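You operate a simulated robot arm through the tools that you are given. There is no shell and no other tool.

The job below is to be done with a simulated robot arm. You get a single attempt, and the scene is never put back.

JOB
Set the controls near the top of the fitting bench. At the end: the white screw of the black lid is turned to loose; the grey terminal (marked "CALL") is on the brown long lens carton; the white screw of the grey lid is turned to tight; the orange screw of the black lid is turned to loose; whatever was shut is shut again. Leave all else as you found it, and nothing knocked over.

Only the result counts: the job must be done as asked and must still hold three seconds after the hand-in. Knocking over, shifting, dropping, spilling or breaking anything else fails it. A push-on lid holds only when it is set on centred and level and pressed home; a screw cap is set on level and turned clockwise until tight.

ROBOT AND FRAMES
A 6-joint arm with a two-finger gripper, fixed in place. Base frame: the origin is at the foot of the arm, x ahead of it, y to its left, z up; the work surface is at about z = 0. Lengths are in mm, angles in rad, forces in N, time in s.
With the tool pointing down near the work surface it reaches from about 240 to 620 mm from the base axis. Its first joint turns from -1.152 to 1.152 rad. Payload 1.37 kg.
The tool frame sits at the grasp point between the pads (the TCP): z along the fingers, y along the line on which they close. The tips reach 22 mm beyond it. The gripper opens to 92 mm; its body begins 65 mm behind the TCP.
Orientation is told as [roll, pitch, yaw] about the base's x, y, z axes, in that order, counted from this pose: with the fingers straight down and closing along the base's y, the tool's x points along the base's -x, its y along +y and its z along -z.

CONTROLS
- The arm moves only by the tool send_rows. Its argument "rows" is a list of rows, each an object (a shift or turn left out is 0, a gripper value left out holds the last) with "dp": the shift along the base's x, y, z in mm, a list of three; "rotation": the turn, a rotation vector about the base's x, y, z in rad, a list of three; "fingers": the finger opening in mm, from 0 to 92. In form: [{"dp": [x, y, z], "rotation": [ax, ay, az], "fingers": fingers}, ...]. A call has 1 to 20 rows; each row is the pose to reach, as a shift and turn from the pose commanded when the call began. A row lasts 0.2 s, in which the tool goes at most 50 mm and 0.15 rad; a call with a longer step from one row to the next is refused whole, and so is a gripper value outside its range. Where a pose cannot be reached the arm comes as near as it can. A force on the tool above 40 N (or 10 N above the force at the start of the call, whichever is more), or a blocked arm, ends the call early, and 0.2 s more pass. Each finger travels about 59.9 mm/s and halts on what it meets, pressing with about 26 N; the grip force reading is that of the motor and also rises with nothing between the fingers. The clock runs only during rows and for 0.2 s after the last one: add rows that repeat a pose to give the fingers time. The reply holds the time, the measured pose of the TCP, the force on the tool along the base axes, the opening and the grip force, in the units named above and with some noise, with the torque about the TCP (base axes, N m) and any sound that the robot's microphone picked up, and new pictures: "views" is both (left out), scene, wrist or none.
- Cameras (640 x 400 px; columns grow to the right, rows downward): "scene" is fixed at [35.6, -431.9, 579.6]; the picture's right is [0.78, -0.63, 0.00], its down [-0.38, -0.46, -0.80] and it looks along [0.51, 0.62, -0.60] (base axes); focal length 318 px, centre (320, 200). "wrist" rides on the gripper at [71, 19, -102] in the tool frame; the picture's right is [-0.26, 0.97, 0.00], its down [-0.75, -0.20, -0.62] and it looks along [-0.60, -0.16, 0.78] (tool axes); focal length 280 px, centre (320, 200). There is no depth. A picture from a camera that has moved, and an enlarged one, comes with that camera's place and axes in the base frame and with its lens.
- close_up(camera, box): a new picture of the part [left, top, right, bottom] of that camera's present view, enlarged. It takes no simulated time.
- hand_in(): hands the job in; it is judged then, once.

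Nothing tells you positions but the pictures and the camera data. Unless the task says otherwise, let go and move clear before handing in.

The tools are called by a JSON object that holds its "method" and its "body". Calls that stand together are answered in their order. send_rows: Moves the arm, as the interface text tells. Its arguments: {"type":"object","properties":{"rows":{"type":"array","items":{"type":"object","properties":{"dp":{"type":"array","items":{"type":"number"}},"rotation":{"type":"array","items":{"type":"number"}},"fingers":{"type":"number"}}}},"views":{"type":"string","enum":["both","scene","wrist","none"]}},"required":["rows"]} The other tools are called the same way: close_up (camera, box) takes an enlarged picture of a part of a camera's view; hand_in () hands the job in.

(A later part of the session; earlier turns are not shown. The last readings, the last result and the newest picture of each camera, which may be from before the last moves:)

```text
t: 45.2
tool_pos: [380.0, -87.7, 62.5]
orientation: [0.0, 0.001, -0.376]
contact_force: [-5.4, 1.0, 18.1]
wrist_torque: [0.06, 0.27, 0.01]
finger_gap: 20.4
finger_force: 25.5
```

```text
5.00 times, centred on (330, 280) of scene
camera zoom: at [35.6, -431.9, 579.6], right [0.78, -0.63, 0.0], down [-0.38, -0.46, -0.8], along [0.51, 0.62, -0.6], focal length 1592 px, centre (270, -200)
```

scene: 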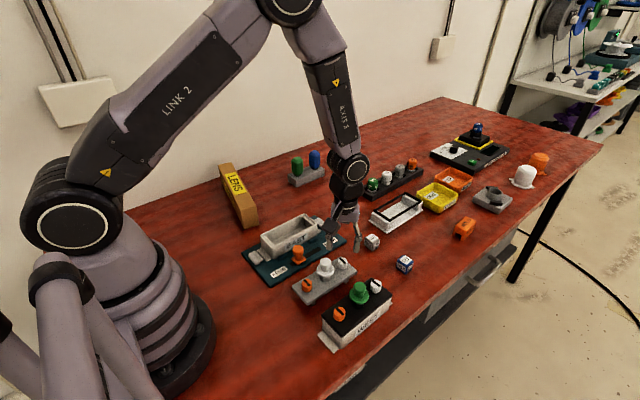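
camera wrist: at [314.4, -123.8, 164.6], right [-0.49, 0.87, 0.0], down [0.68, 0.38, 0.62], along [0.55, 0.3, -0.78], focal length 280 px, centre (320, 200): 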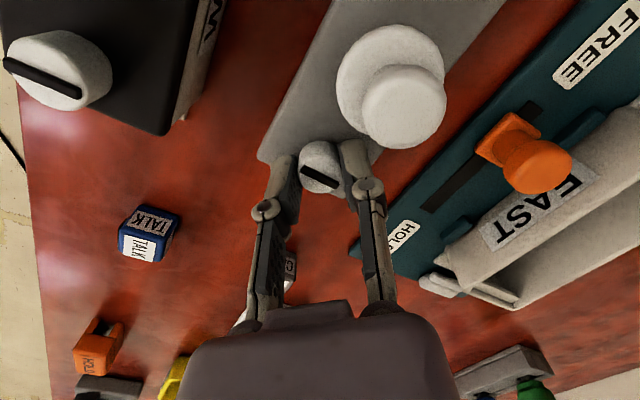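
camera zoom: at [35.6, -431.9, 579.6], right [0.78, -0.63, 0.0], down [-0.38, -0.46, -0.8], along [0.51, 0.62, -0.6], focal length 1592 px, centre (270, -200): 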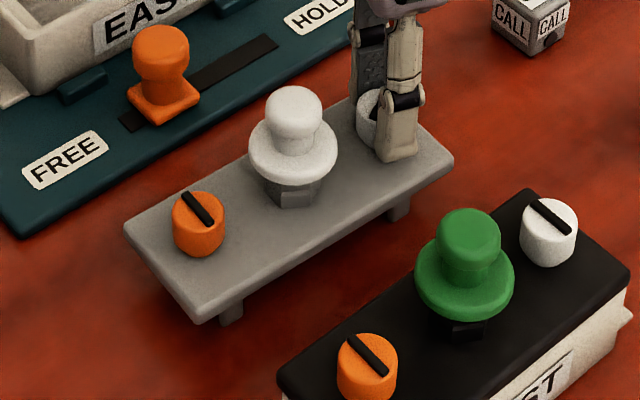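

The lid holds again. Continuing in short steps while holding 15–20 N.

{"method": "send_rows", "body": {"rows": [{"dp": [0, 0, -0.1], "rotation": [0, 0, -0.05]}, {"dp": [0, 0, -0.15], "rotation": [0, 0, -0.1]}, {"dp": [0, 0, -0.2], "rotation": [0, 0, -0.15]}], "views": "none"}}

{"method": "close_up", "body": {"camera": "scene", "box": [280, 240, 380, 320]}}

```text
t: 46.0
tool_pos: [378.0, -88.7, 62.5]
orientation: [-0.001, 0.001, -0.525]
contact_force: [-5.5, 4.5, 17.9]
wrist_torque: [0.15, 0.28, 0.0]
finger_gap: 20.5
finger_force: 26.5
```

```text
5.00 times, centred on (330, 280) of scene
camera zoom: at [35.6, -431.9, 579.6], right [0.78, -0.63, 0.0], down [-0.38, -0.46, -0.8], along [0.51, 0.62, -0.6], focal length 1592 px, centre (270, -200)
```

zoom: 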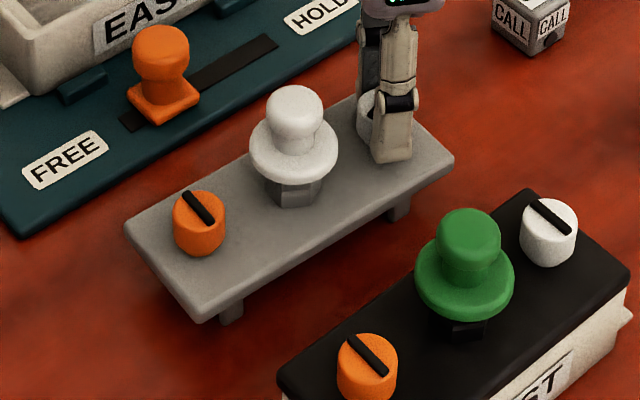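

{"method": "send_rows", "body": {"rows": [{"dp": [-0.15, 0.15, -0.05]}, {"dp": [-0.2, 0.15, -0.1], "rotation": [0, 0, -0.05]}, {"dp": [-0.2, 0.15, -0.15], "rotation": [0, 0, -0.1]}, {"dp": [-0.2, 0.15, -0.2], "rotation": [0, 0, -0.15]}], "views": "none"}}

{"method": "close_up", "body": {"camera": "scene", "box": [280, 240, 380, 320]}}

```text
t: 47.0
tool_pos: [378.5, -88.4, 62.3]
orientation: [0.0, 0.001, -0.676]
contact_force: [0.4, 0.0, 4.6]
wrist_torque: [-0.16, -0.09, -0.01]
finger_gap: 20.1
finger_force: 25.8
```

```text
5.00 times, centred on (330, 280) of scene
camera zoom: at [35.6, -431.9, 579.6], right [0.78, -0.63, 0.0], down [-0.38, -0.46, -0.8], along [0.51, 0.62, -0.6], focal length 1592 px, centre (270, -200)
```

zoom: 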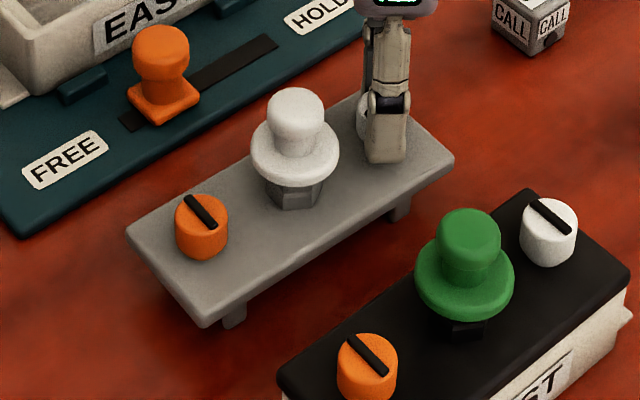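

{"method": "send_rows", "body": {"rows": [{"dp": [0, 0, -0.25]}, {"dp": [0, 0, -0.45]}, {"dp": [0, 0, -0.5], "rotation": [0, 0, -0.05]}, {"dp": [0, 0, -0.55], "rotation": [0, 0, -0.1]}], "views": "wrist"}}

{"method": "close_up", "body": {"camera": "scene", "box": [280, 240, 380, 320]}}

{"method": "close_up", "body": {"camera": "wrist", "box": [200, 60, 460, 220]}}

```text
t: 48.0
tool_pos: [378.9, -87.2, 61.3]
orientation: [0.001, 0.0, -0.775]
contact_force: [-5.0, -5.4, 19.6]
wrist_torque: [-0.11, 0.2, 0.04]
finger_gap: 20.2
finger_force: 26.8
camera wrist: at [341.4, -24.6, 163.6], right [0.86, 0.51, 0.0], down [0.39, -0.67, 0.63], along [0.32, -0.54, -0.78], focal length 280 px, centre (320, 200)
```

wrist: 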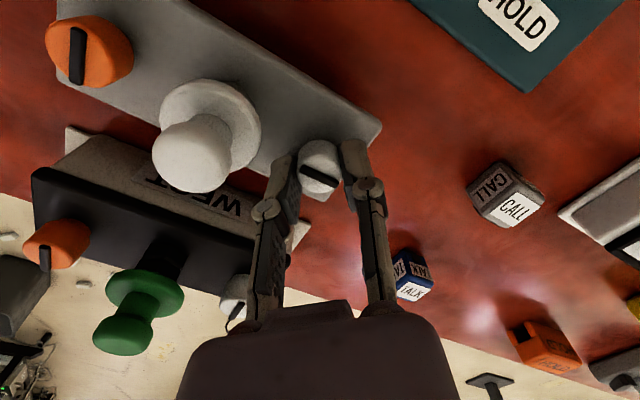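

```text
5.00 times, centred on (330, 280) of scene
camera zoom: at [35.6, -431.9, 579.6], right [0.78, -0.63, 0.0], down [-0.38, -0.46, -0.8], along [0.51, 0.62, -0.6], focal length 1592 px, centre (270, -200)
```

zoom: 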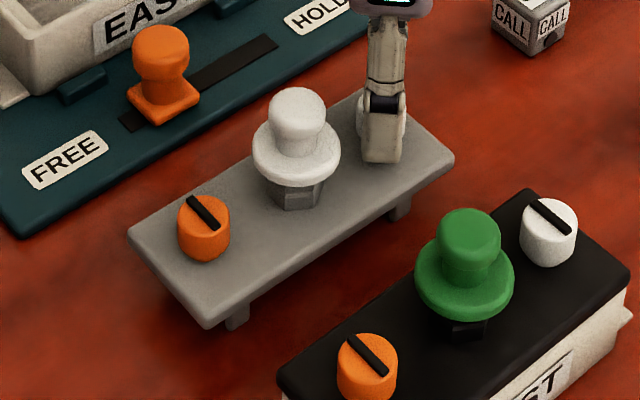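

```text
2.46 times, centred on (330, 140) of wrist
camera zoom: at [341.4, -24.6, 163.6], right [0.86, 0.51, 0.0], down [0.39, -0.67, 0.63], along [0.32, -0.54, -0.78], focal length 690 px, centre (295, 348)
```

zoom: 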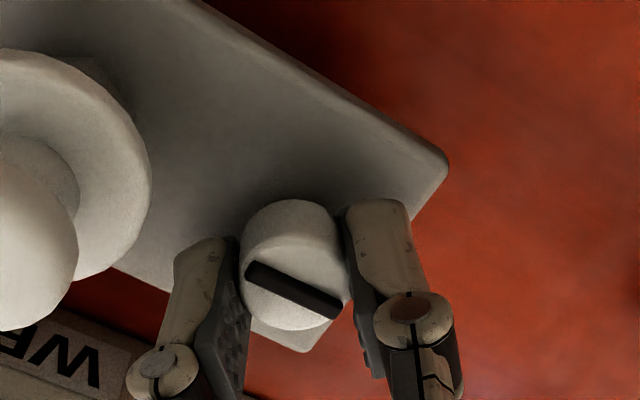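

The slot now lies along the lid's length and the lid is back in line with where it lay. I'll ease off the side force and press, and check.

{"method": "send_rows", "body": {"rows": [{"dp": [-0.15, -0.2, 0]}, {"dp": [-0.15, -0.2, 0.3]}, {"dp": [-0.15, -0.2, 0.5]}, {"dp": [-0.15, -0.2, 0.5]}], "views": "none"}}

{"method": "close_up", "body": {"camera": "scene", "box": [280, 240, 380, 320]}}

```text
t: 49.0
tool_pos: [377.8, -88.0, 61.4]
orientation: [0.001, 0.002, -0.775]
contact_force: [0.7, 0.2, 1.3]
wrist_torque: [-0.08, -0.09, 0.03]
finger_gap: 20.2
finger_force: 26.2
```

```text
5.00 times, centred on (330, 280) of scene
camera zoom: at [35.6, -431.9, 579.6], right [0.78, -0.63, 0.0], down [-0.38, -0.46, -0.8], along [0.51, 0.62, -0.6], focal length 1592 px, centre (270, -200)
```

zoom: 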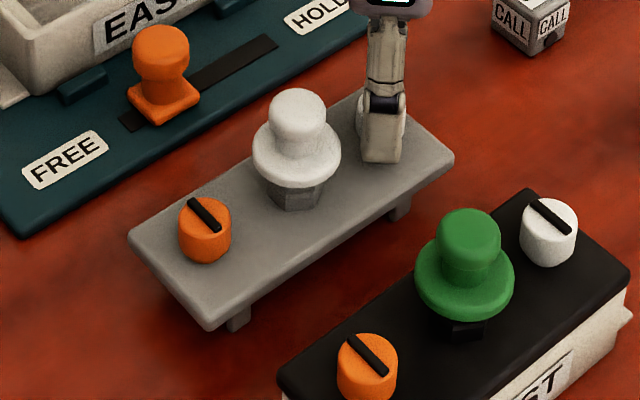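

The lid settled exactly back into place with the screw at a full quarter turn. Releasing and rising.

{"method": "send_rows", "body": {"rows": [{"fingers": 24}, {"fingers": 32}, {"fingers": 32}, {"dp": [0, 0, 12]}, {"dp": [0, 0, 30]}, {"dp": [0, 0, 60]}, {"dp": [0, 0, 90]}, {"dp": [0, 0, 90]}]}}

{"method": "close_up", "body": {"camera": "scene", "box": [280, 240, 380, 320]}}

{"method": "close_up", "body": {"camera": "wrist", "box": [180, 0, 400, 150]}}

```text
t: 50.8
tool_pos: [378.5, -87.7, 152.2]
orientation: [0.001, -0.001, -0.775]
contact_force: [0.0, 0.0, 0.9]
wrist_torque: [-0.03, 0.02, -0.01]
finger_gap: 32.2
finger_force: 0.0
camera wrist: at [340.8, -24.3, 254.5], right [0.86, 0.51, 0.0], down [0.4, -0.67, 0.62], along [0.32, -0.54, -0.78], focal length 280 px, centre (320, 200)
```

scene: 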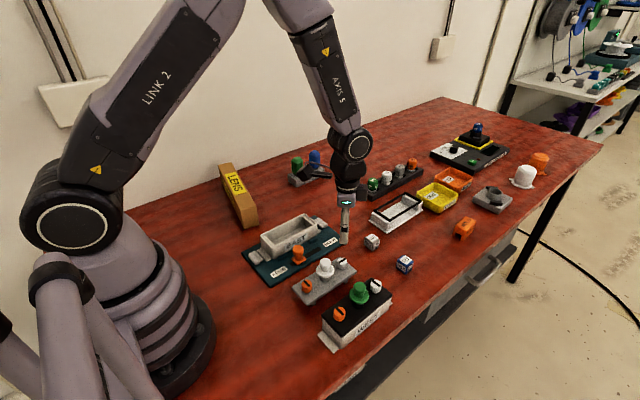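
wrist: 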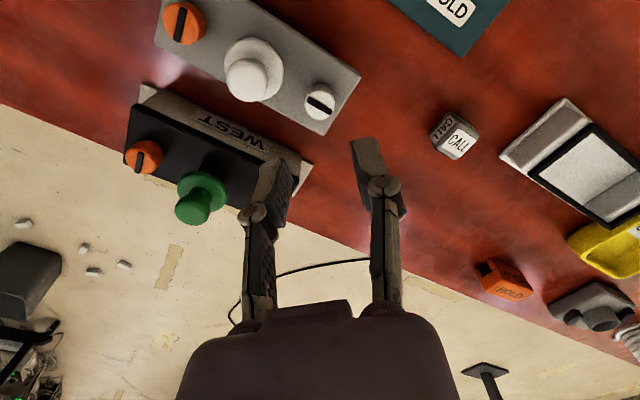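

```text
5.00 times, centred on (330, 280) of scene
camera zoom: at [35.6, -431.9, 579.6], right [0.78, -0.63, 0.0], down [-0.38, -0.46, -0.8], along [0.51, 0.62, -0.6], focal length 1592 px, centre (270, -200)
```

zoom: 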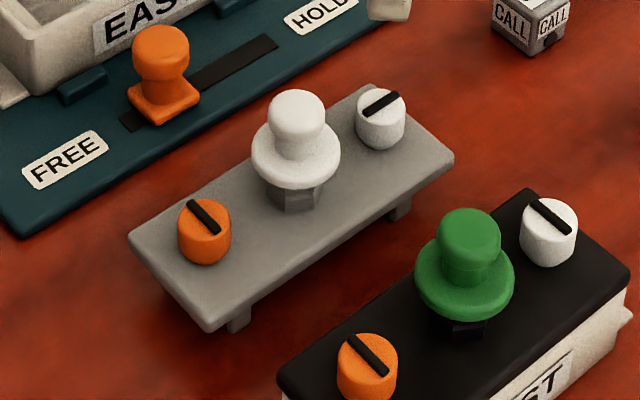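

```text
2.67 times, centred on (290, 75) of wrist
camera zoom: at [340.8, -24.3, 254.5], right [0.86, 0.51, 0.0], down [0.4, -0.67, 0.62], along [0.32, -0.54, -0.78], focal length 748 px, centre (400, 533)
```

zoom: 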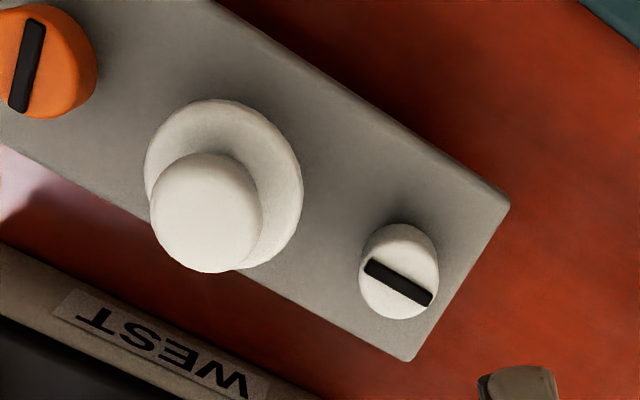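

All three screws are set and the grey lid lies where it was. Now for the CALL cube: about 25 mm, centred near (502,-65), turned about 6°. I'll hover over it with the fingers aligned to its faces.

{"method": "send_rows", "body": {"rows": [{"dp": [17, 3, 0], "rotation": [0, 0, 0.127], "fingers": 50}, {"dp": [35, 6, 0], "rotation": [0, 0, 0.254]}, {"dp": [53, 10, 0], "rotation": [0, 0, 0.381]}, {"dp": [71, 13, -5], "rotation": [0, 0, 0.508]}, {"dp": [89, 16, -10], "rotation": [0, 0, 0.635]}, {"dp": [106, 19, -15], "rotation": [0, 0, 0.762]}, {"dp": [122.7, 22.5, -22], "rotation": [0, 0, 0.885]}, {"dp": [122.7, 22.5, -22], "rotation": [0, 0, 0.885]}]}}

{"method": "close_up", "body": {"camera": "wrist", "box": [220, 20, 420, 145]}}

{"method": "close_up", "body": {"camera": "scene", "box": [340, 200, 440, 270]}}

```text
t: 52.6
tool_pos: [501.3, -66.4, 131.3]
orientation: [-0.001, 0.001, 0.111]
contact_force: [-0.4, -0.2, -0.3]
wrist_torque: [0.01, -0.01, 0.03]
finger_gap: 49.8
finger_force: 0.1
camera wrist: at [428.4, -54.3, 232.9], right [0.15, 0.99, 0.0], down [0.77, -0.12, 0.62], along [0.62, -0.1, -0.78], focal length 280 px, centre (320, 200)
```

scene: 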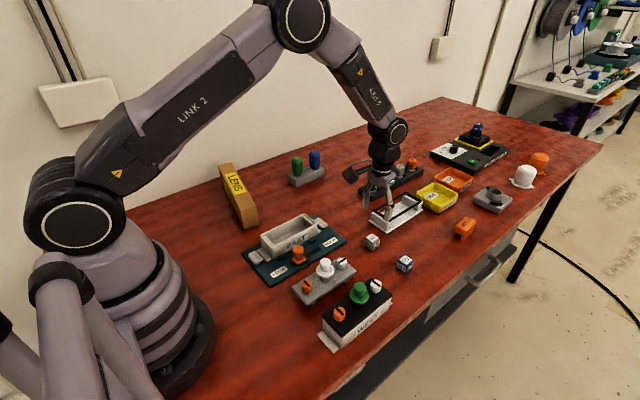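
wrist: 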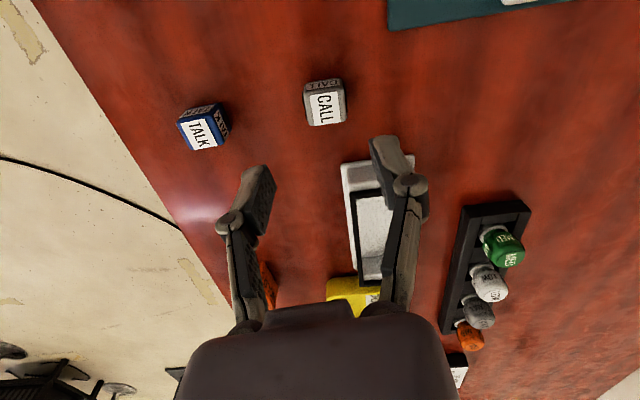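

```text
3.20 times, centred on (320, 82) of wrist
camera zoom: at [428.4, -54.3, 232.9], right [0.15, 0.99, 0.0], down [0.77, -0.12, 0.62], along [0.62, -0.1, -0.78], focal length 897 px, centre (320, 576)
```

zoom: 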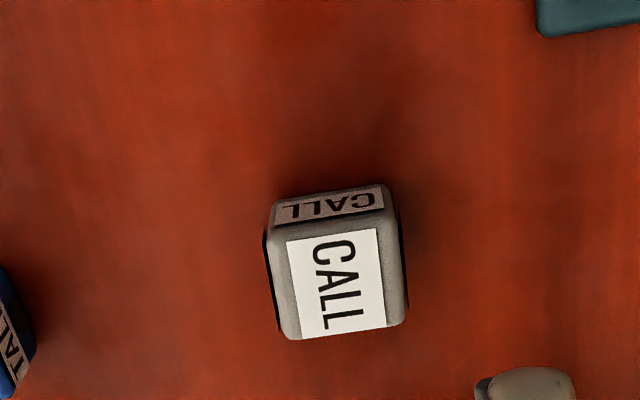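

```text
5.71 times, centred on (390, 235) of scene
camera zoom: at [35.7, -431.9, 579.6], right [0.78, -0.63, 0.0], down [-0.38, -0.46, -0.8], along [0.51, 0.62, -0.6], focal length 1819 px, centre (-80, 0)
```

zoom: 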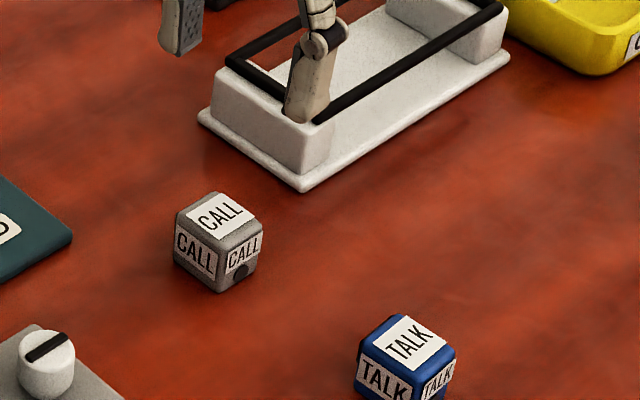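

The cube is about (503,-62) and practically square to the axes. I'll align and descend part way to check again.

{"method": "send_rows", "body": {"rows": [{"dp": [1, 2.5, -20], "rotation": [0, 0, -0.045]}, {"dp": [1.6, 4.4, -40], "rotation": [0, 0, -0.09]}, {"dp": [1.6, 4.4, -60], "rotation": [0, 0, -0.09]}, {"dp": [1.6, 4.4, -70], "rotation": [0, 0, -0.09]}, {"dp": [1.6, 4.4, -70], "rotation": [0, 0, -0.09]}], "views": "wrist"}}

{"method": "close_up", "body": {"camera": "wrist", "box": [220, 60, 420, 185]}}

```text
t: 53.8
tool_pos: [502.6, -62.3, 60.2]
orientation: [0.001, 0.0, 0.019]
contact_force: [0.0, 0.8, -0.3]
wrist_torque: [0.0, 0.01, 0.0]
finger_gap: 50.0
finger_force: 0.1
camera wrist: at [431.6, -43.8, 161.5], right [0.24, 0.97, 0.0], down [0.76, -0.19, 0.63], along [0.61, -0.15, -0.78], focal length 280 px, centre (320, 200)
```

wrist: 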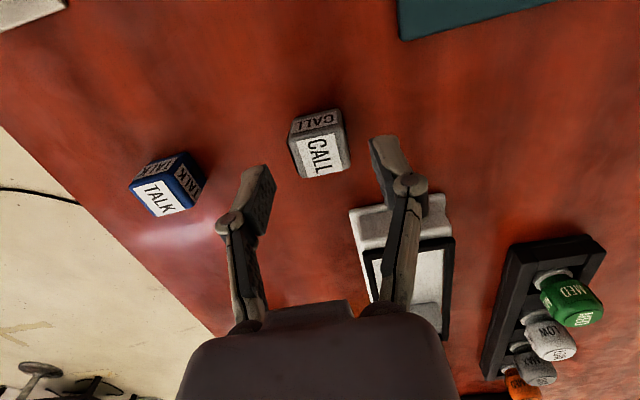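

```text
3.20 times, centred on (320, 122) of wrist
camera zoom: at [431.6, -43.8, 161.5], right [0.24, 0.97, 0.0], down [0.76, -0.19, 0.63], along [0.61, -0.15, -0.78], focal length 897 px, centre (320, 448)
```

zoom: 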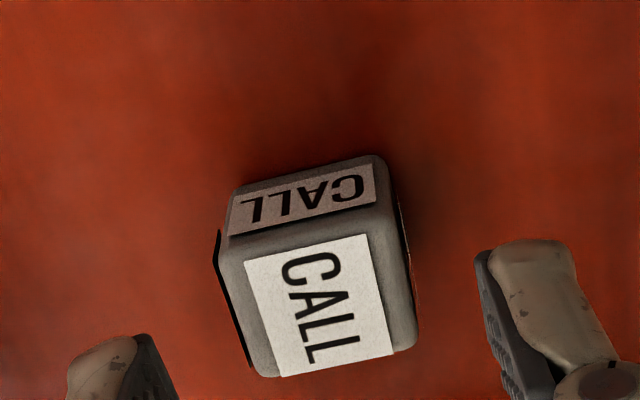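

The cube is centred between the fingers. Descending to grip height and closing gently.

{"method": "send_rows", "body": {"rows": [{"dp": [0, 0, -12], "rotation": [0, 0, -0.03]}, {"dp": [0, 0, -24], "rotation": [0, 0, -0.03]}, {"dp": [0, 0, -32], "rotation": [0, 0, -0.03]}, {"dp": [0, 0, -32], "rotation": [0, 0, -0.03]}, {"dp": [0, 0, -32], "rotation": [0, 0, -0.03], "fingers": 38}, {"dp": [0, 0, -32], "rotation": [0, 0, -0.03], "fingers": 32}, {"dp": [0, 0, -32], "rotation": [0, 0, -0.03], "fingers": 28}, {"dp": [0, 0, -32], "rotation": [0, 0, -0.03], "fingers": 24}, {"dp": [0, 0, -32], "rotation": [0, 0, -0.03], "fingers": 20}, {"dp": [0, 0, -32], "rotation": [0, 0, -0.03], "fingers": 18}, {"dp": [0, 0, -32], "rotation": [0, 0, -0.03], "fingers": 18}]}}

{"method": "close_up", "body": {"camera": "wrist", "box": [220, 60, 420, 185]}}

{"method": "close_up", "body": {"camera": "scene", "box": [340, 200, 440, 270]}}

```text
t: 56.2
tool_pos: [503.2, -61.2, 29.7]
orientation: [0.001, 0.0, -0.011]
contact_force: [0.0, -0.2, 1.4]
wrist_torque: [0.02, -0.01, 0.02]
finger_gap: 28.8
finger_force: 25.9
camera wrist: at [432.4, -41.3, 130.4], right [0.27, 0.96, 0.0], down [0.75, -0.21, 0.63], along [0.6, -0.17, -0.78], focal length 280 px, centre (320, 200)
```

scene: 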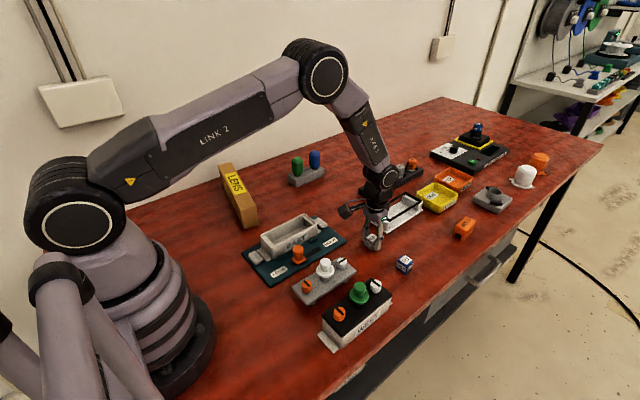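
wrist: 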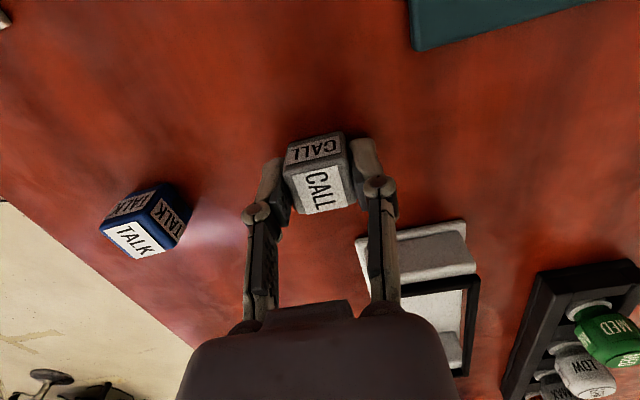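

```text
3.20 times, centred on (320, 122) of wrist
camera zoom: at [432.4, -41.3, 130.4], right [0.27, 0.96, 0.0], down [0.75, -0.21, 0.63], along [0.6, -0.17, -0.78], focal length 897 px, centre (320, 448)
```

zoom: 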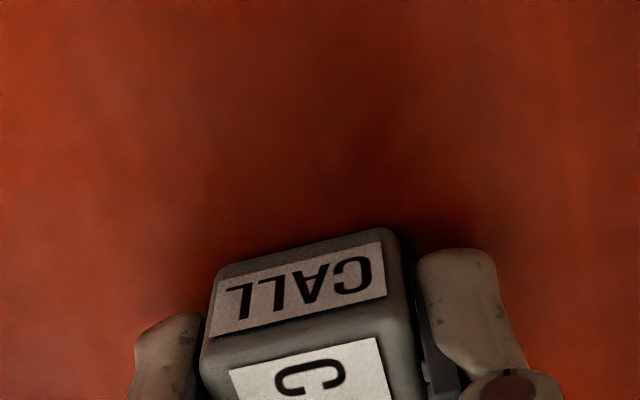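

```text
5.71 times, centred on (390, 235) of scene
camera zoom: at [35.6, -431.9, 579.6], right [0.78, -0.63, 0.0], down [-0.38, -0.46, -0.8], along [0.51, 0.62, -0.6], focal length 1819 px, centre (-80, 0)
```

zoom: 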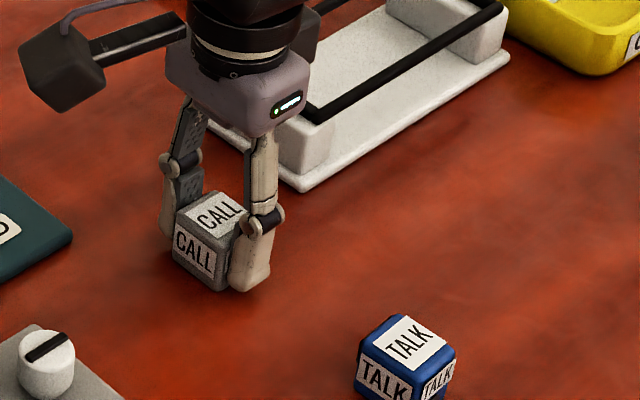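

The cube is held (28.8 mm wide). I'll lift it straight up.

{"method": "send_rows", "body": {"rows": [{"dp": [0, 0, 8]}, {"dp": [0, 0, 25]}, {"dp": [0, 0, 55]}, {"dp": [0, 0, 90]}, {"dp": [0, 0, 130]}, {"dp": [0, 0, 165]}, {"dp": [0, 0, 190]}, {"dp": [0, 0, 200]}, {"dp": [0, 0, 200]}]}}

```text
t: 58.2
tool_pos: [503.9, -61.2, 228.9]
orientation: [0.0, 0.0, -0.01]
contact_force: [0.2, 0.4, -0.3]
wrist_torque: [-0.02, -0.04, 0.01]
finger_gap: 29.0
finger_force: 26.3
camera wrist: at [432.7, -40.9, 329.8], right [0.27, 0.96, 0.0], down [0.75, -0.21, 0.63], along [0.6, -0.17, -0.78], focal length 280 px, centre (320, 200)
```

scene: 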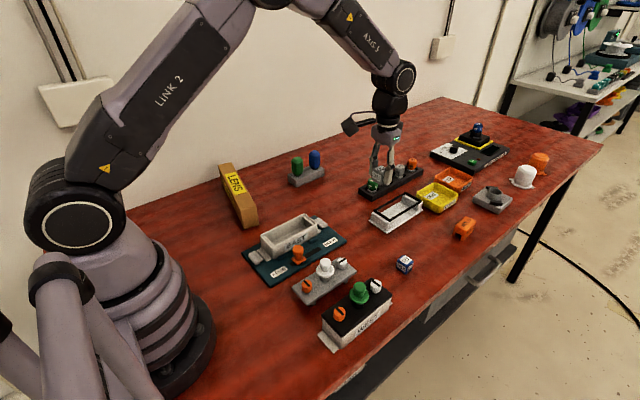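
wrist: 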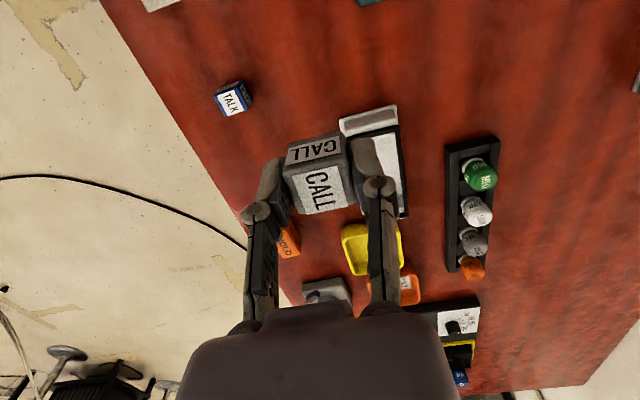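

The cube is lifted cleanly. Now I carry it high over to the carton, turning about -0.2 rad to align with it.

{"method": "send_rows", "body": {"rows": [{"dp": [-10, 20, 0]}, {"dp": [-25, 50, 0], "rotation": [0, 0, -0.02]}, {"dp": [-43, 86, 0], "rotation": [0, 0, -0.05]}, {"dp": [-61, 122, 0], "rotation": [0, 0, -0.08]}, {"dp": [-79, 158, 0], "rotation": [0, 0, -0.1]}, {"dp": [-97, 194, 0], "rotation": [0, 0, -0.12]}, {"dp": [-115, 230, 0], "rotation": [0, 0, -0.14]}, {"dp": [-133, 266, 0], "rotation": [0, 0, -0.16]}, {"dp": [-151, 302, 0], "rotation": [0, 0, -0.18]}, {"dp": [-167, 334, 0], "rotation": [0, 0, -0.2]}, {"dp": [-177, 354, 0], "rotation": [0, 0, -0.2]}, {"dp": [-180.65, 361.45, 0], "rotation": [0, 0, -0.2]}, {"dp": [-180.65, 361.45, 0], "rotation": [0, 0, -0.2]}]}}

{"method": "close_up", "body": {"camera": "scene", "box": [180, 120, 320, 240]}}

```text
t: 61.0
tool_pos: [322.6, 302.1, 227.9]
orientation: [0.001, -0.001, -0.209]
contact_force: [0.0, 0.0, -0.8]
wrist_torque: [0.01, 0.06, -0.01]
finger_gap: 28.7
finger_force: 26.0
camera wrist: at [257.1, 334.2, 329.1], right [0.46, 0.89, 0.0], down [0.69, -0.36, 0.62], along [0.56, -0.29, -0.78], focal length 280 px, centre (320, 200)
```

scene: 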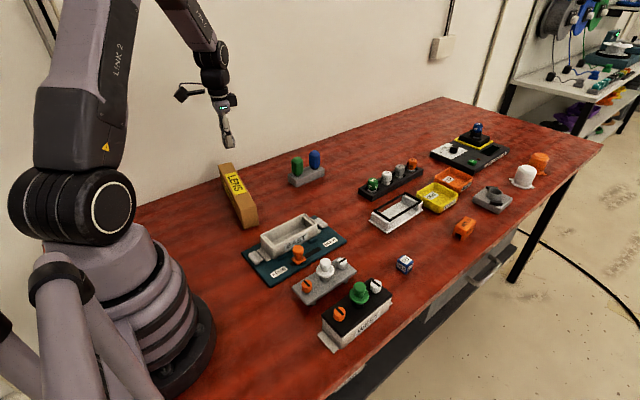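
wrist: 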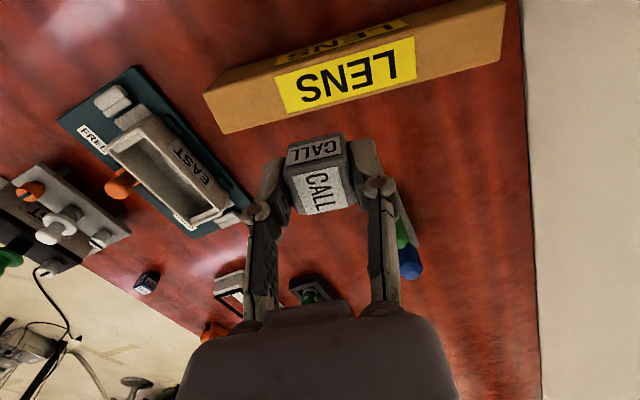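

```text
3.33 times, centred on (250, 180) of scene
camera zoom: at [35.6, -431.9, 579.6], right [0.78, -0.63, 0.0], down [-0.38, -0.46, -0.8], along [0.51, 0.62, -0.6], focal length 1061 px, centre (553, 267)
```

zoom: 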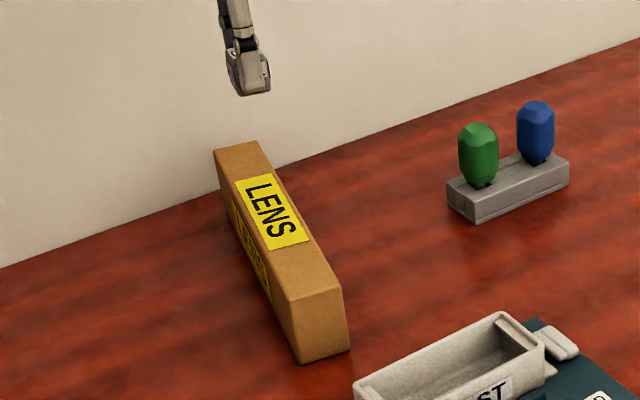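

{"method": "close_up", "body": {"camera": "wrist", "box": [190, 0, 520, 200]}}

```text
1.94 times, centred on (355, 100) of wrist
camera zoom: at [257.1, 334.2, 329.1], right [0.46, 0.89, 0.0], down [0.69, -0.36, 0.62], along [0.56, -0.29, -0.78], focal length 544 px, centre (252, 394)
```

zoom: 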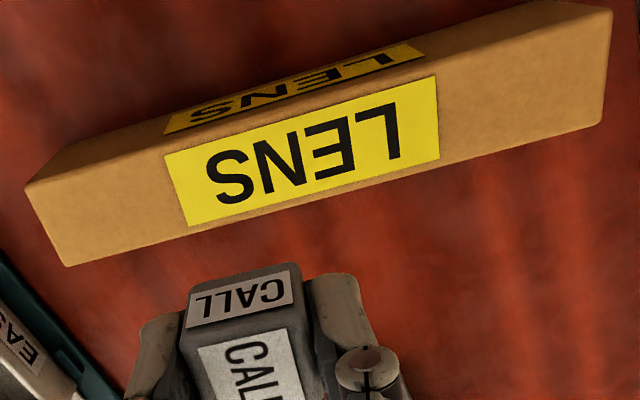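

The wrist view shows the carton well: top about z=61, centreline near x=325 at y=300. I'll centre over it and descend to just above.

{"method": "send_rows", "body": {"rows": [{"dp": [2.7, -0.5, -10]}, {"dp": [2.7, -0.5, -40]}, {"dp": [2.7, -0.5, -70]}, {"dp": [2.7, -0.5, -100]}, {"dp": [2.7, -0.5, -118]}, {"dp": [2.7, -0.5, -126]}, {"dp": [2.7, -0.5, -126]}]}}

{"method": "close_up", "body": {"camera": "scene", "box": [200, 140, 280, 240]}}

{"method": "close_up", "body": {"camera": "wrist", "box": [190, 50, 450, 220]}}

```text
t: 62.6
tool_pos: [324.3, 301.8, 101.3]
orientation: [-0.001, 0.0, -0.209]
contact_force: [-0.3, 1.2, 0.0]
wrist_torque: [-0.01, -0.04, 0.0]
finger_gap: 28.8
finger_force: 26.6
camera wrist: at [259.2, 335.0, 203.1], right [0.46, 0.89, 0.0], down [0.69, -0.36, 0.62], along [0.56, -0.29, -0.78], focal length 280 px, centre (320, 200)
```

scene: 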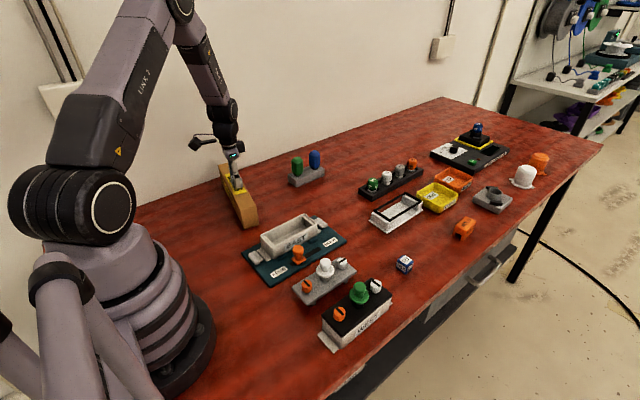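
wrist: 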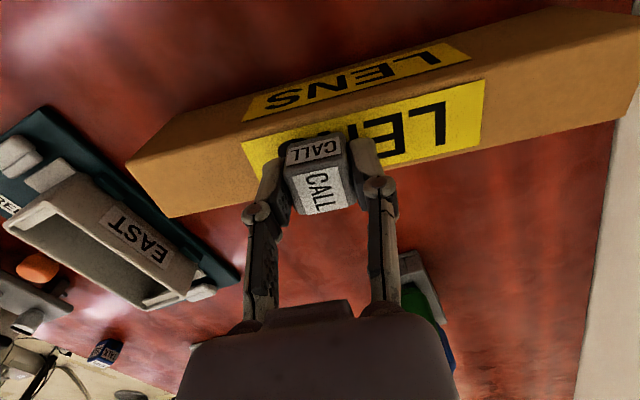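

```text
4.00 times, centred on (240, 190) of scene
camera zoom: at [35.6, -431.9, 579.6], right [0.78, -0.63, 0.0], down [-0.38, -0.46, -0.8], along [0.51, 0.62, -0.6], focal length 1273 px, centre (640, 240)
```

zoom: 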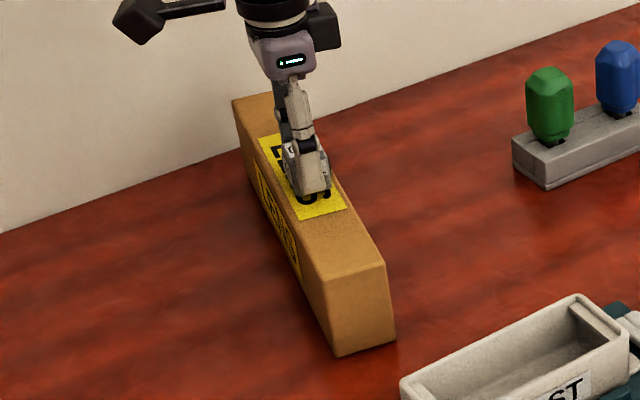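

```text
2.35 times, centred on (320, 135) of wrist
camera zoom: at [259.2, 335.0, 203.1], right [0.46, 0.89, 0.0], down [0.69, -0.36, 0.62], along [0.56, -0.29, -0.78], focal length 660 px, centre (320, 353)
```

zoom: 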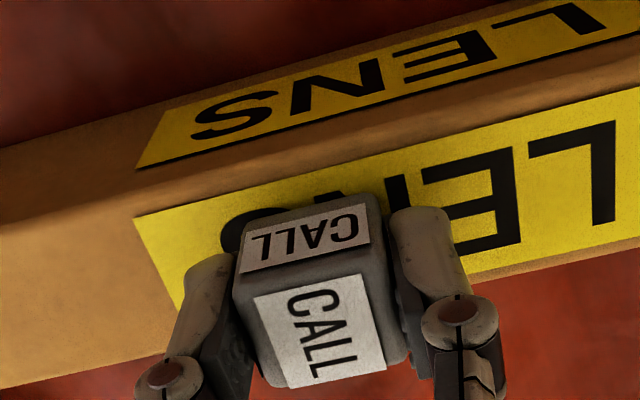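

The cube is over the carton, about 2–3 mm toward its near side. I'll correct that and lower slowly, watching for contact.

{"method": "send_rows", "body": {"rows": [{"dp": [1.2, -0.2, -2]}, {"dp": [2.4, -0.5, -4]}, {"dp": [2.4, -0.5, -6]}, {"dp": [2.4, -0.5, -7]}, {"dp": [2.4, -0.5, -8]}, {"dp": [2.4, -0.5, -8]}], "views": "none"}}

{"method": "close_up", "body": {"camera": "scene", "box": [210, 150, 270, 220]}}

{"method": "close_up", "body": {"camera": "wrist", "box": [190, 50, 450, 220]}}

```text
t: 64.0
tool_pos: [329.5, 299.7, 94.8]
orientation: [0.001, -0.003, -0.21]
contact_force: [-4.6, 3.8, 20.6]
wrist_torque: [0.08, 0.07, -0.03]
finger_gap: 29.0
finger_force: 26.2
```

```text
5.71 times, centred on (240, 185) of scene
camera zoom: at [35.6, -432.0, 579.5], right [0.78, -0.63, 0.0], down [-0.38, -0.46, -0.8], along [0.51, 0.62, -0.6], focal length 1819 px, centre (777, 286)
```

zoom: 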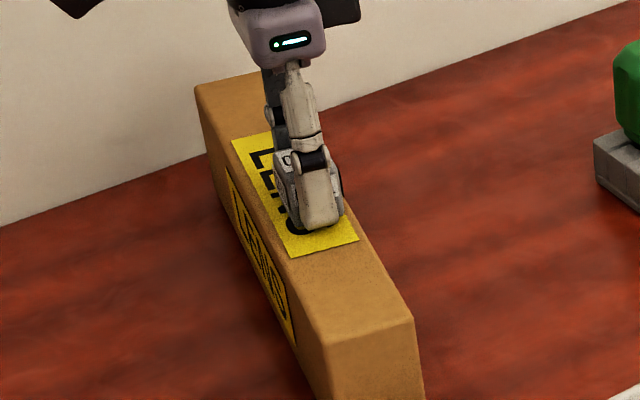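

```text
2.35 times, centred on (320, 135) of wrist
camera zoom: at [262.9, 333.6, 196.7], right [0.46, 0.89, 0.0], down [0.69, -0.36, 0.63], along [0.56, -0.28, -0.78], focal length 660 px, centre (320, 353)
```

zoom: 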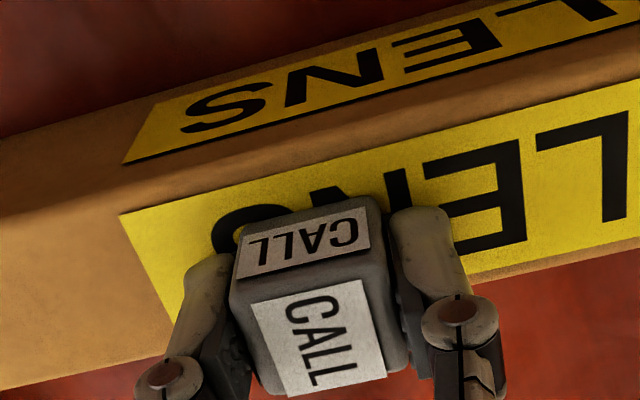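

Contact made (about 20 N). I'll ease off the pressure and check how the cube sits across the carton's width.

{"method": "send_rows", "body": {"rows": [{"dp": [0, 0, 0.5]}, {"dp": [0, 0, 0.7]}], "views": "none"}}

{"method": "close_up", "body": {"camera": "wrist", "box": [240, 90, 380, 180]}}

{"method": "close_up", "body": {"camera": "scene", "box": [220, 160, 265, 190]}}

```text
t: 64.6
tool_pos: [329.1, 300.3, 94.7]
orientation: [0.001, -0.003, -0.209]
contact_force: [3.3, 4.8, 16.6]
wrist_torque: [0.11, -0.09, 0.02]
finger_gap: 28.9
finger_force: 26.3
```

```text
4.44 times, centred on (310, 135) of wrist
camera zoom: at [262.9, 333.2, 196.7], right [0.46, 0.89, 0.0], down [0.69, -0.36, 0.63], along [0.56, -0.28, -0.78], focal length 1246 px, centre (364, 489)
```

zoom: 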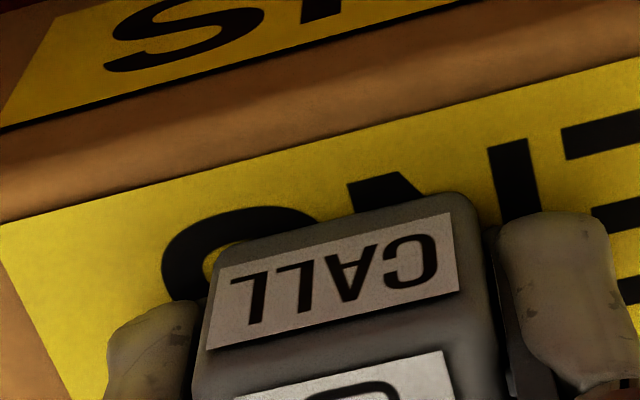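

```text
13.33 times, centred on (242, 175) of scene
camera zoom: at [35.6, -432.0, 579.5], right [0.78, -0.63, 0.0], down [-0.38, -0.46, -0.8], along [0.51, 0.62, -0.6], focal length 4244 px, centre (1353, 533)
```

zoom: 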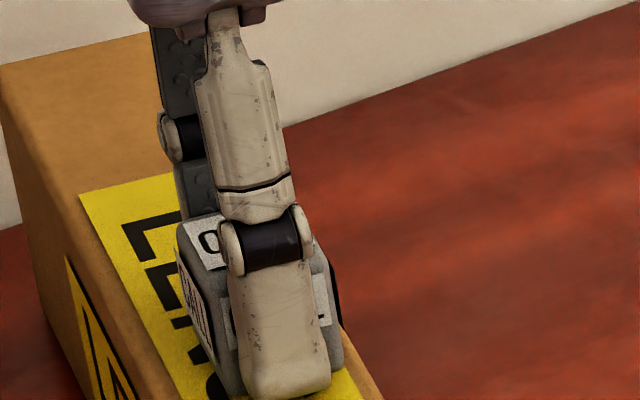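

The cube sits about 4 mm too far to the +x side of the carton. I'll lift off a few mm, shift it back to the middle and lower again more gently.

{"method": "send_rows", "body": {"rows": [{"dp": [0, 0, 1.5]}, {"dp": [0, 0, 4]}, {"dp": [0, 0, 7]}, {"dp": [-2, 0.4, 7]}, {"dp": [-4, 0.8, 7]}, {"dp": [-4, 0.8, 7]}], "views": "none"}}

{"method": "close_up", "body": {"camera": "scene", "box": [200, 150, 270, 230]}}

{"method": "close_up", "body": {"camera": "wrist", "box": [190, 50, 450, 220]}}

```text
t: 66.0
tool_pos: [323.7, 300.4, 101.6]
orientation: [0.0, 0.001, -0.209]
contact_force: [-0.1, -0.7, -0.4]
wrist_torque: [0.0, 0.01, 0.02]
finger_gap: 28.8
finger_force: 25.8
```

```text
5.00 times, centred on (235, 190) of scene
camera zoom: at [35.6, -431.9, 579.6], right [0.78, -0.63, 0.0], down [-0.38, -0.46, -0.8], along [0.51, 0.62, -0.6], focal length 1592 px, centre (745, 250)
```

zoom: 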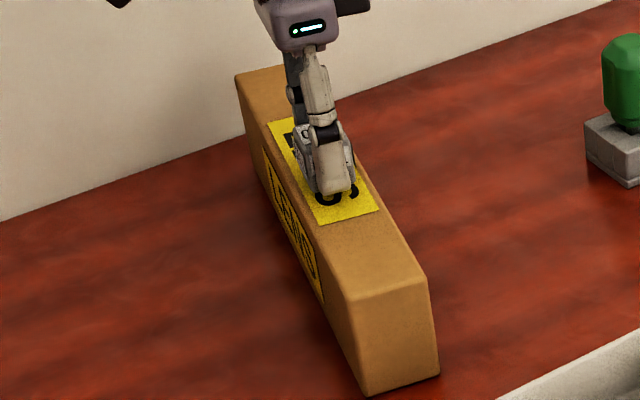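

```text
2.35 times, centred on (320, 135) of wrist
camera zoom: at [257.7, 333.8, 203.0], right [0.46, 0.89, 0.0], down [0.69, -0.36, 0.62], along [0.56, -0.29, -0.78], focal length 660 px, centre (320, 353)
```

zoom: 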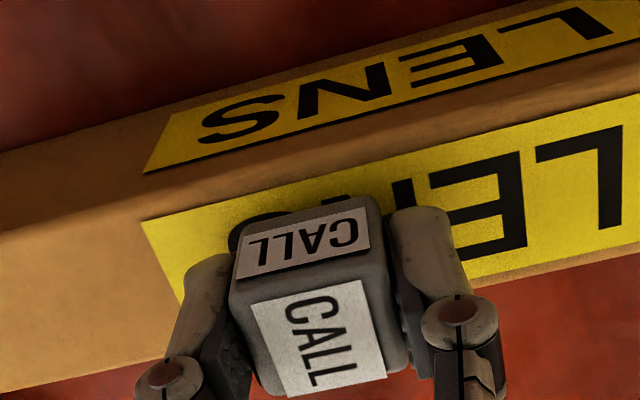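

Now it is centred over the top face. Lowering in fine steps.

{"method": "send_rows", "body": {"rows": [{"dp": [0, 0, -1.5]}, {"dp": [0, 0, -3]}, {"dp": [0, 0, -3.8]}, {"dp": [0, 0, -4.4]}, {"dp": [0, 0, -4.4]}], "views": "none"}}

```text
t: 67.2
tool_pos: [323.3, 299.8, 97.2]
orientation: [-0.001, 0.0, -0.21]
contact_force: [-0.1, 0.3, -0.8]
wrist_torque: [0.01, -0.01, -0.01]
finger_gap: 29.1
finger_force: 25.7
```

{"method": "send_rows", "body": {"rows": [{"dp": [0, 0, -0.4]}, {"dp": [0, 0, -0.8]}, {"dp": [0, 0, -1.2]}, {"dp": [0, 0, -1.2]}], "views": "none"}}

```text
t: 68.2
tool_pos: [324.4, 300.1, 96.4]
orientation: [0.0, -0.001, -0.209]
contact_force: [-0.4, 0.2, -0.4]
wrist_torque: [-0.03, 0.0, 0.04]
finger_gap: 29.0
finger_force: 26.0
```

{"method": "send_rows", "body": {"rows": [{"dp": [0, 0, -0.3]}, {"dp": [0, 0, -0.6]}, {"dp": [0, 0, -0.8]}], "views": "none"}}

```text
t: 69.0
tool_pos: [324.3, 300.4, 94.0]
orientation: [0.0, -0.002, -0.208]
contact_force: [0.2, -0.3, -0.5]
wrist_torque: [-0.02, -0.01, -0.04]
finger_gap: 29.1
finger_force: 25.8
```

{"method": "send_rows", "body": {"rows": [{"dp": [0, 0, -0.3]}, {"dp": [0, 0, -0.5]}], "views": "none"}}

```text
t: 69.6
tool_pos: [325.2, 300.6, 94.6]
orientation: [-0.001, 0.0, -0.208]
contact_force: [-0.7, -2.0, 3.4]
wrist_torque: [0.0, -0.07, 0.0]
finger_gap: 29.0
finger_force: 25.7
```

The cube rests on the carton with about 3 N. A quick look before letting go.

{"method": "close_up", "body": {"camera": "scene", "box": [220, 160, 265, 190]}}

{"method": "close_up", "body": {"camera": "wrist", "box": [190, 50, 450, 220]}}

```text
13.33 times, centred on (242, 175) of scene
camera zoom: at [35.6, -431.9, 579.6], right [0.78, -0.63, 0.0], down [-0.38, -0.46, -0.8], along [0.51, 0.62, -0.6], focal length 4244 px, centre (1353, 533)
```

zoom: 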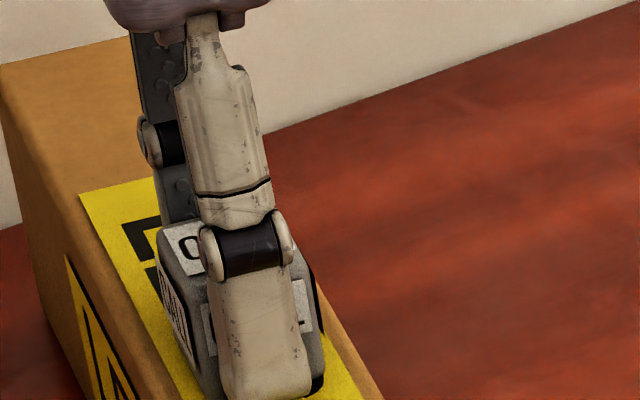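

```text
2.35 times, centred on (320, 135) of wrist
camera zoom: at [258.7, 333.6, 196.9], right [0.46, 0.89, 0.0], down [0.69, -0.36, 0.62], along [0.56, -0.29, -0.78], focal length 660 px, centre (320, 353)
```

zoom: 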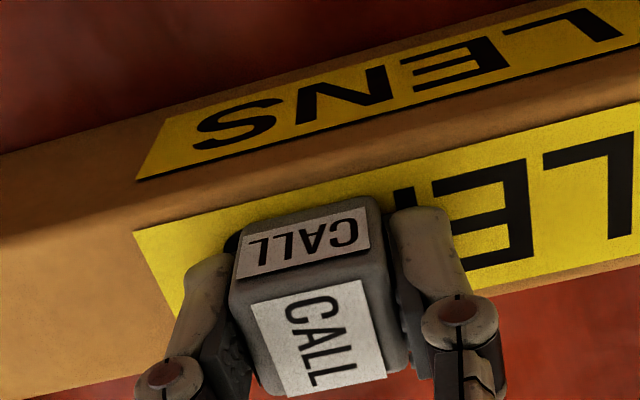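

Well centred with margin on both sides. Opening slowly, then rising straight up.

{"method": "send_rows", "body": {"rows": [{"fingers": 30}, {"fingers": 32}, {"fingers": 36}, {"fingers": 42}, {"fingers": 46}, {"dp": [0, 0, 8], "fingers": 46}, {"dp": [0, 0, 25]}, {"dp": [0, 0, 50]}, {"dp": [0, 0, 85]}, {"dp": [0, 0, 120]}, {"dp": [0, 0, 120]}]}}

{"method": "close_up", "body": {"camera": "scene", "box": [200, 150, 280, 235]}}

{"method": "close_up", "body": {"camera": "wrist", "box": [190, 0, 520, 200]}}

```text
t: 72.0
tool_pos: [323.8, 301.4, 215.8]
orientation: [0.002, -0.001, -0.21]
contact_force: [0.4, 0.4, 0.4]
wrist_torque: [0.01, 0.0, 0.01]
finger_gap: 45.9
finger_force: 0.0
camera wrist: at [258.9, 335.0, 316.7], right [0.46, 0.89, 0.0], down [0.69, -0.36, 0.62], along [0.56, -0.29, -0.78], focal length 280 px, centre (320, 200)
```

scene: 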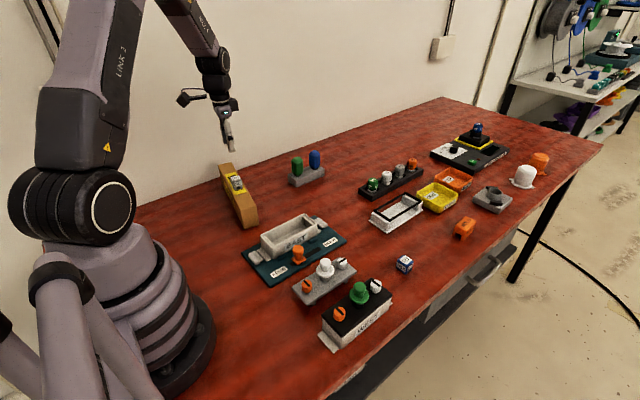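
wrist: 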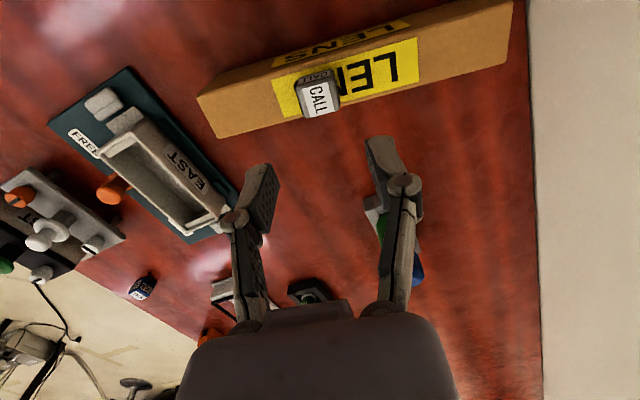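

```text
4.71 times, centred on (240, 192) of scene
camera zoom: at [35.6, -431.9, 579.6], right [0.78, -0.63, 0.0], down [-0.38, -0.46, -0.8], along [0.51, 0.62, -0.6], focal length 1498 px, centre (696, 235)
```

zoom: 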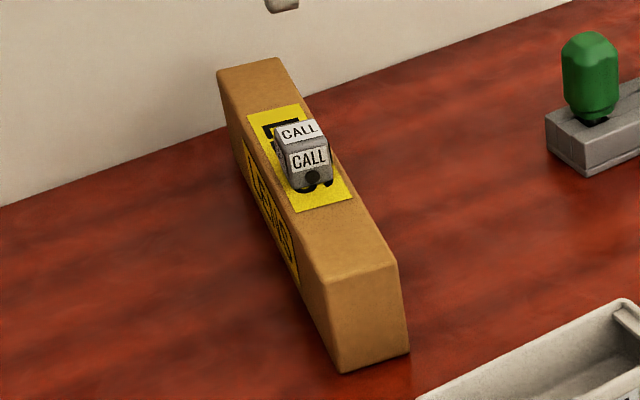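

```text
1.94 times, centred on (355, 100) of wrist
camera zoom: at [258.9, 335.0, 316.7], right [0.46, 0.89, 0.0], down [0.69, -0.36, 0.62], along [0.56, -0.29, -0.78], focal length 544 px, centre (252, 394)
```

zoom: 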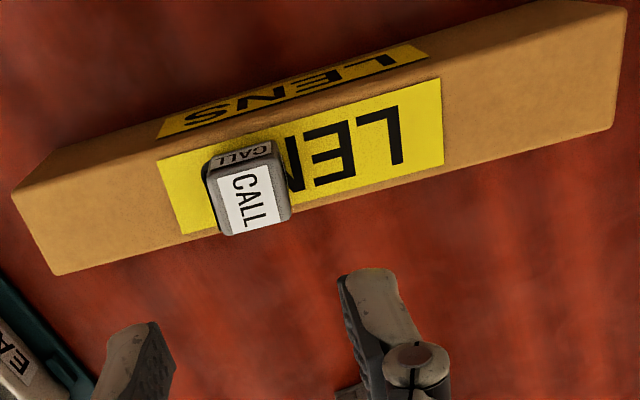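

The cube stands on the carton. Now I check both lids closely.

{"method": "close_up", "body": {"camera": "scene", "box": [310, 270, 410, 360]}}

{"method": "close_up", "body": {"camera": "scene", "box": [315, 300, 375, 350]}}

{"method": "close_up", "body": {"camera": "scene", "box": [350, 270, 400, 320]}}

{"method": "close_up", "body": {"camera": "scene", "box": [280, 240, 430, 360]}}

```text
4.44 times, centred on (360, 315) of scene
camera zoom: at [35.6, -431.9, 579.6], right [0.78, -0.63, 0.0], down [-0.38, -0.46, -0.8], along [0.51, 0.62, -0.6], focal length 1415 px, centre (142, -311)
```

zoom: 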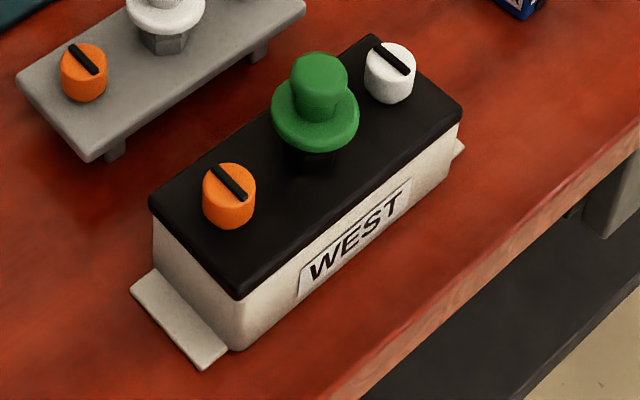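

```text
8.00 times, centred on (345, 325) of scene
camera zoom: at [35.6, -431.9, 579.6], right [0.78, -0.63, 0.0], down [-0.38, -0.46, -0.8], along [0.51, 0.62, -0.6], focal length 2546 px, centre (120, -800)
```

zoom: 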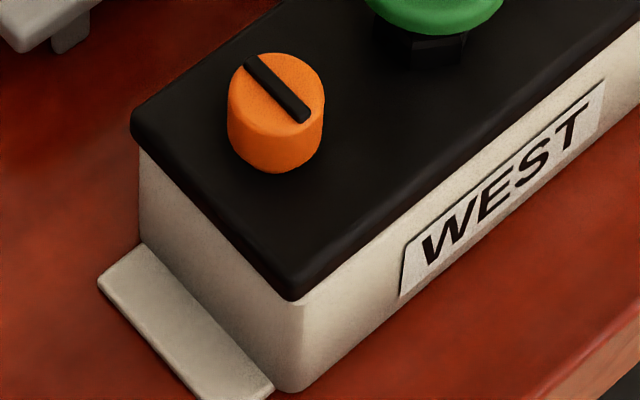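

```text
8.00 times, centred on (375, 295) of scene
camera zoom: at [35.6, -431.9, 579.6], right [0.78, -0.63, 0.0], down [-0.38, -0.46, -0.8], along [0.51, 0.62, -0.6], focal length 2546 px, centre (-120, -560)
```

zoom: 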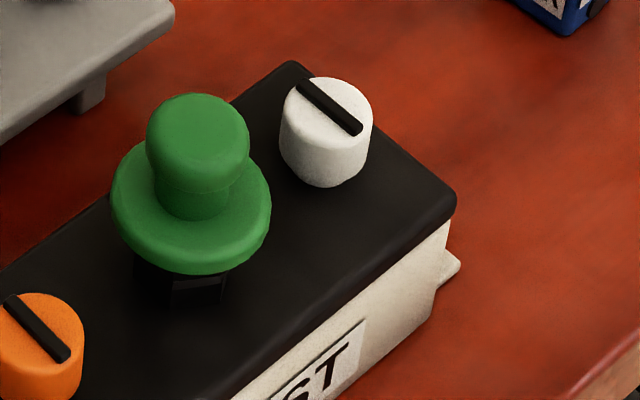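

```text
3.33 times, centred on (355, 300) of scene
camera zoom: at [35.6, -431.9, 579.6], right [0.78, -0.63, 0.0], down [-0.38, -0.46, -0.8], along [0.51, 0.62, -0.6], focal length 1061 px, centre (203, -133)
```

zoom: 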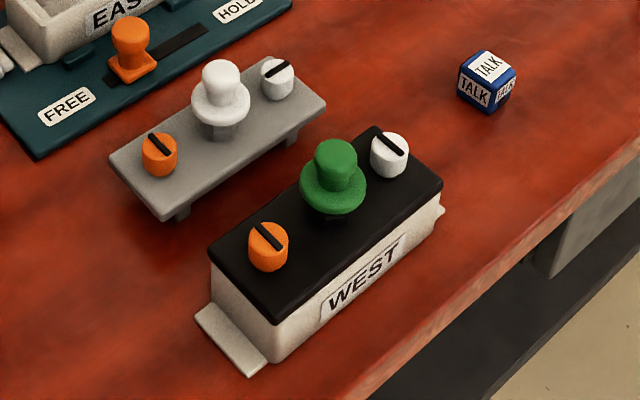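

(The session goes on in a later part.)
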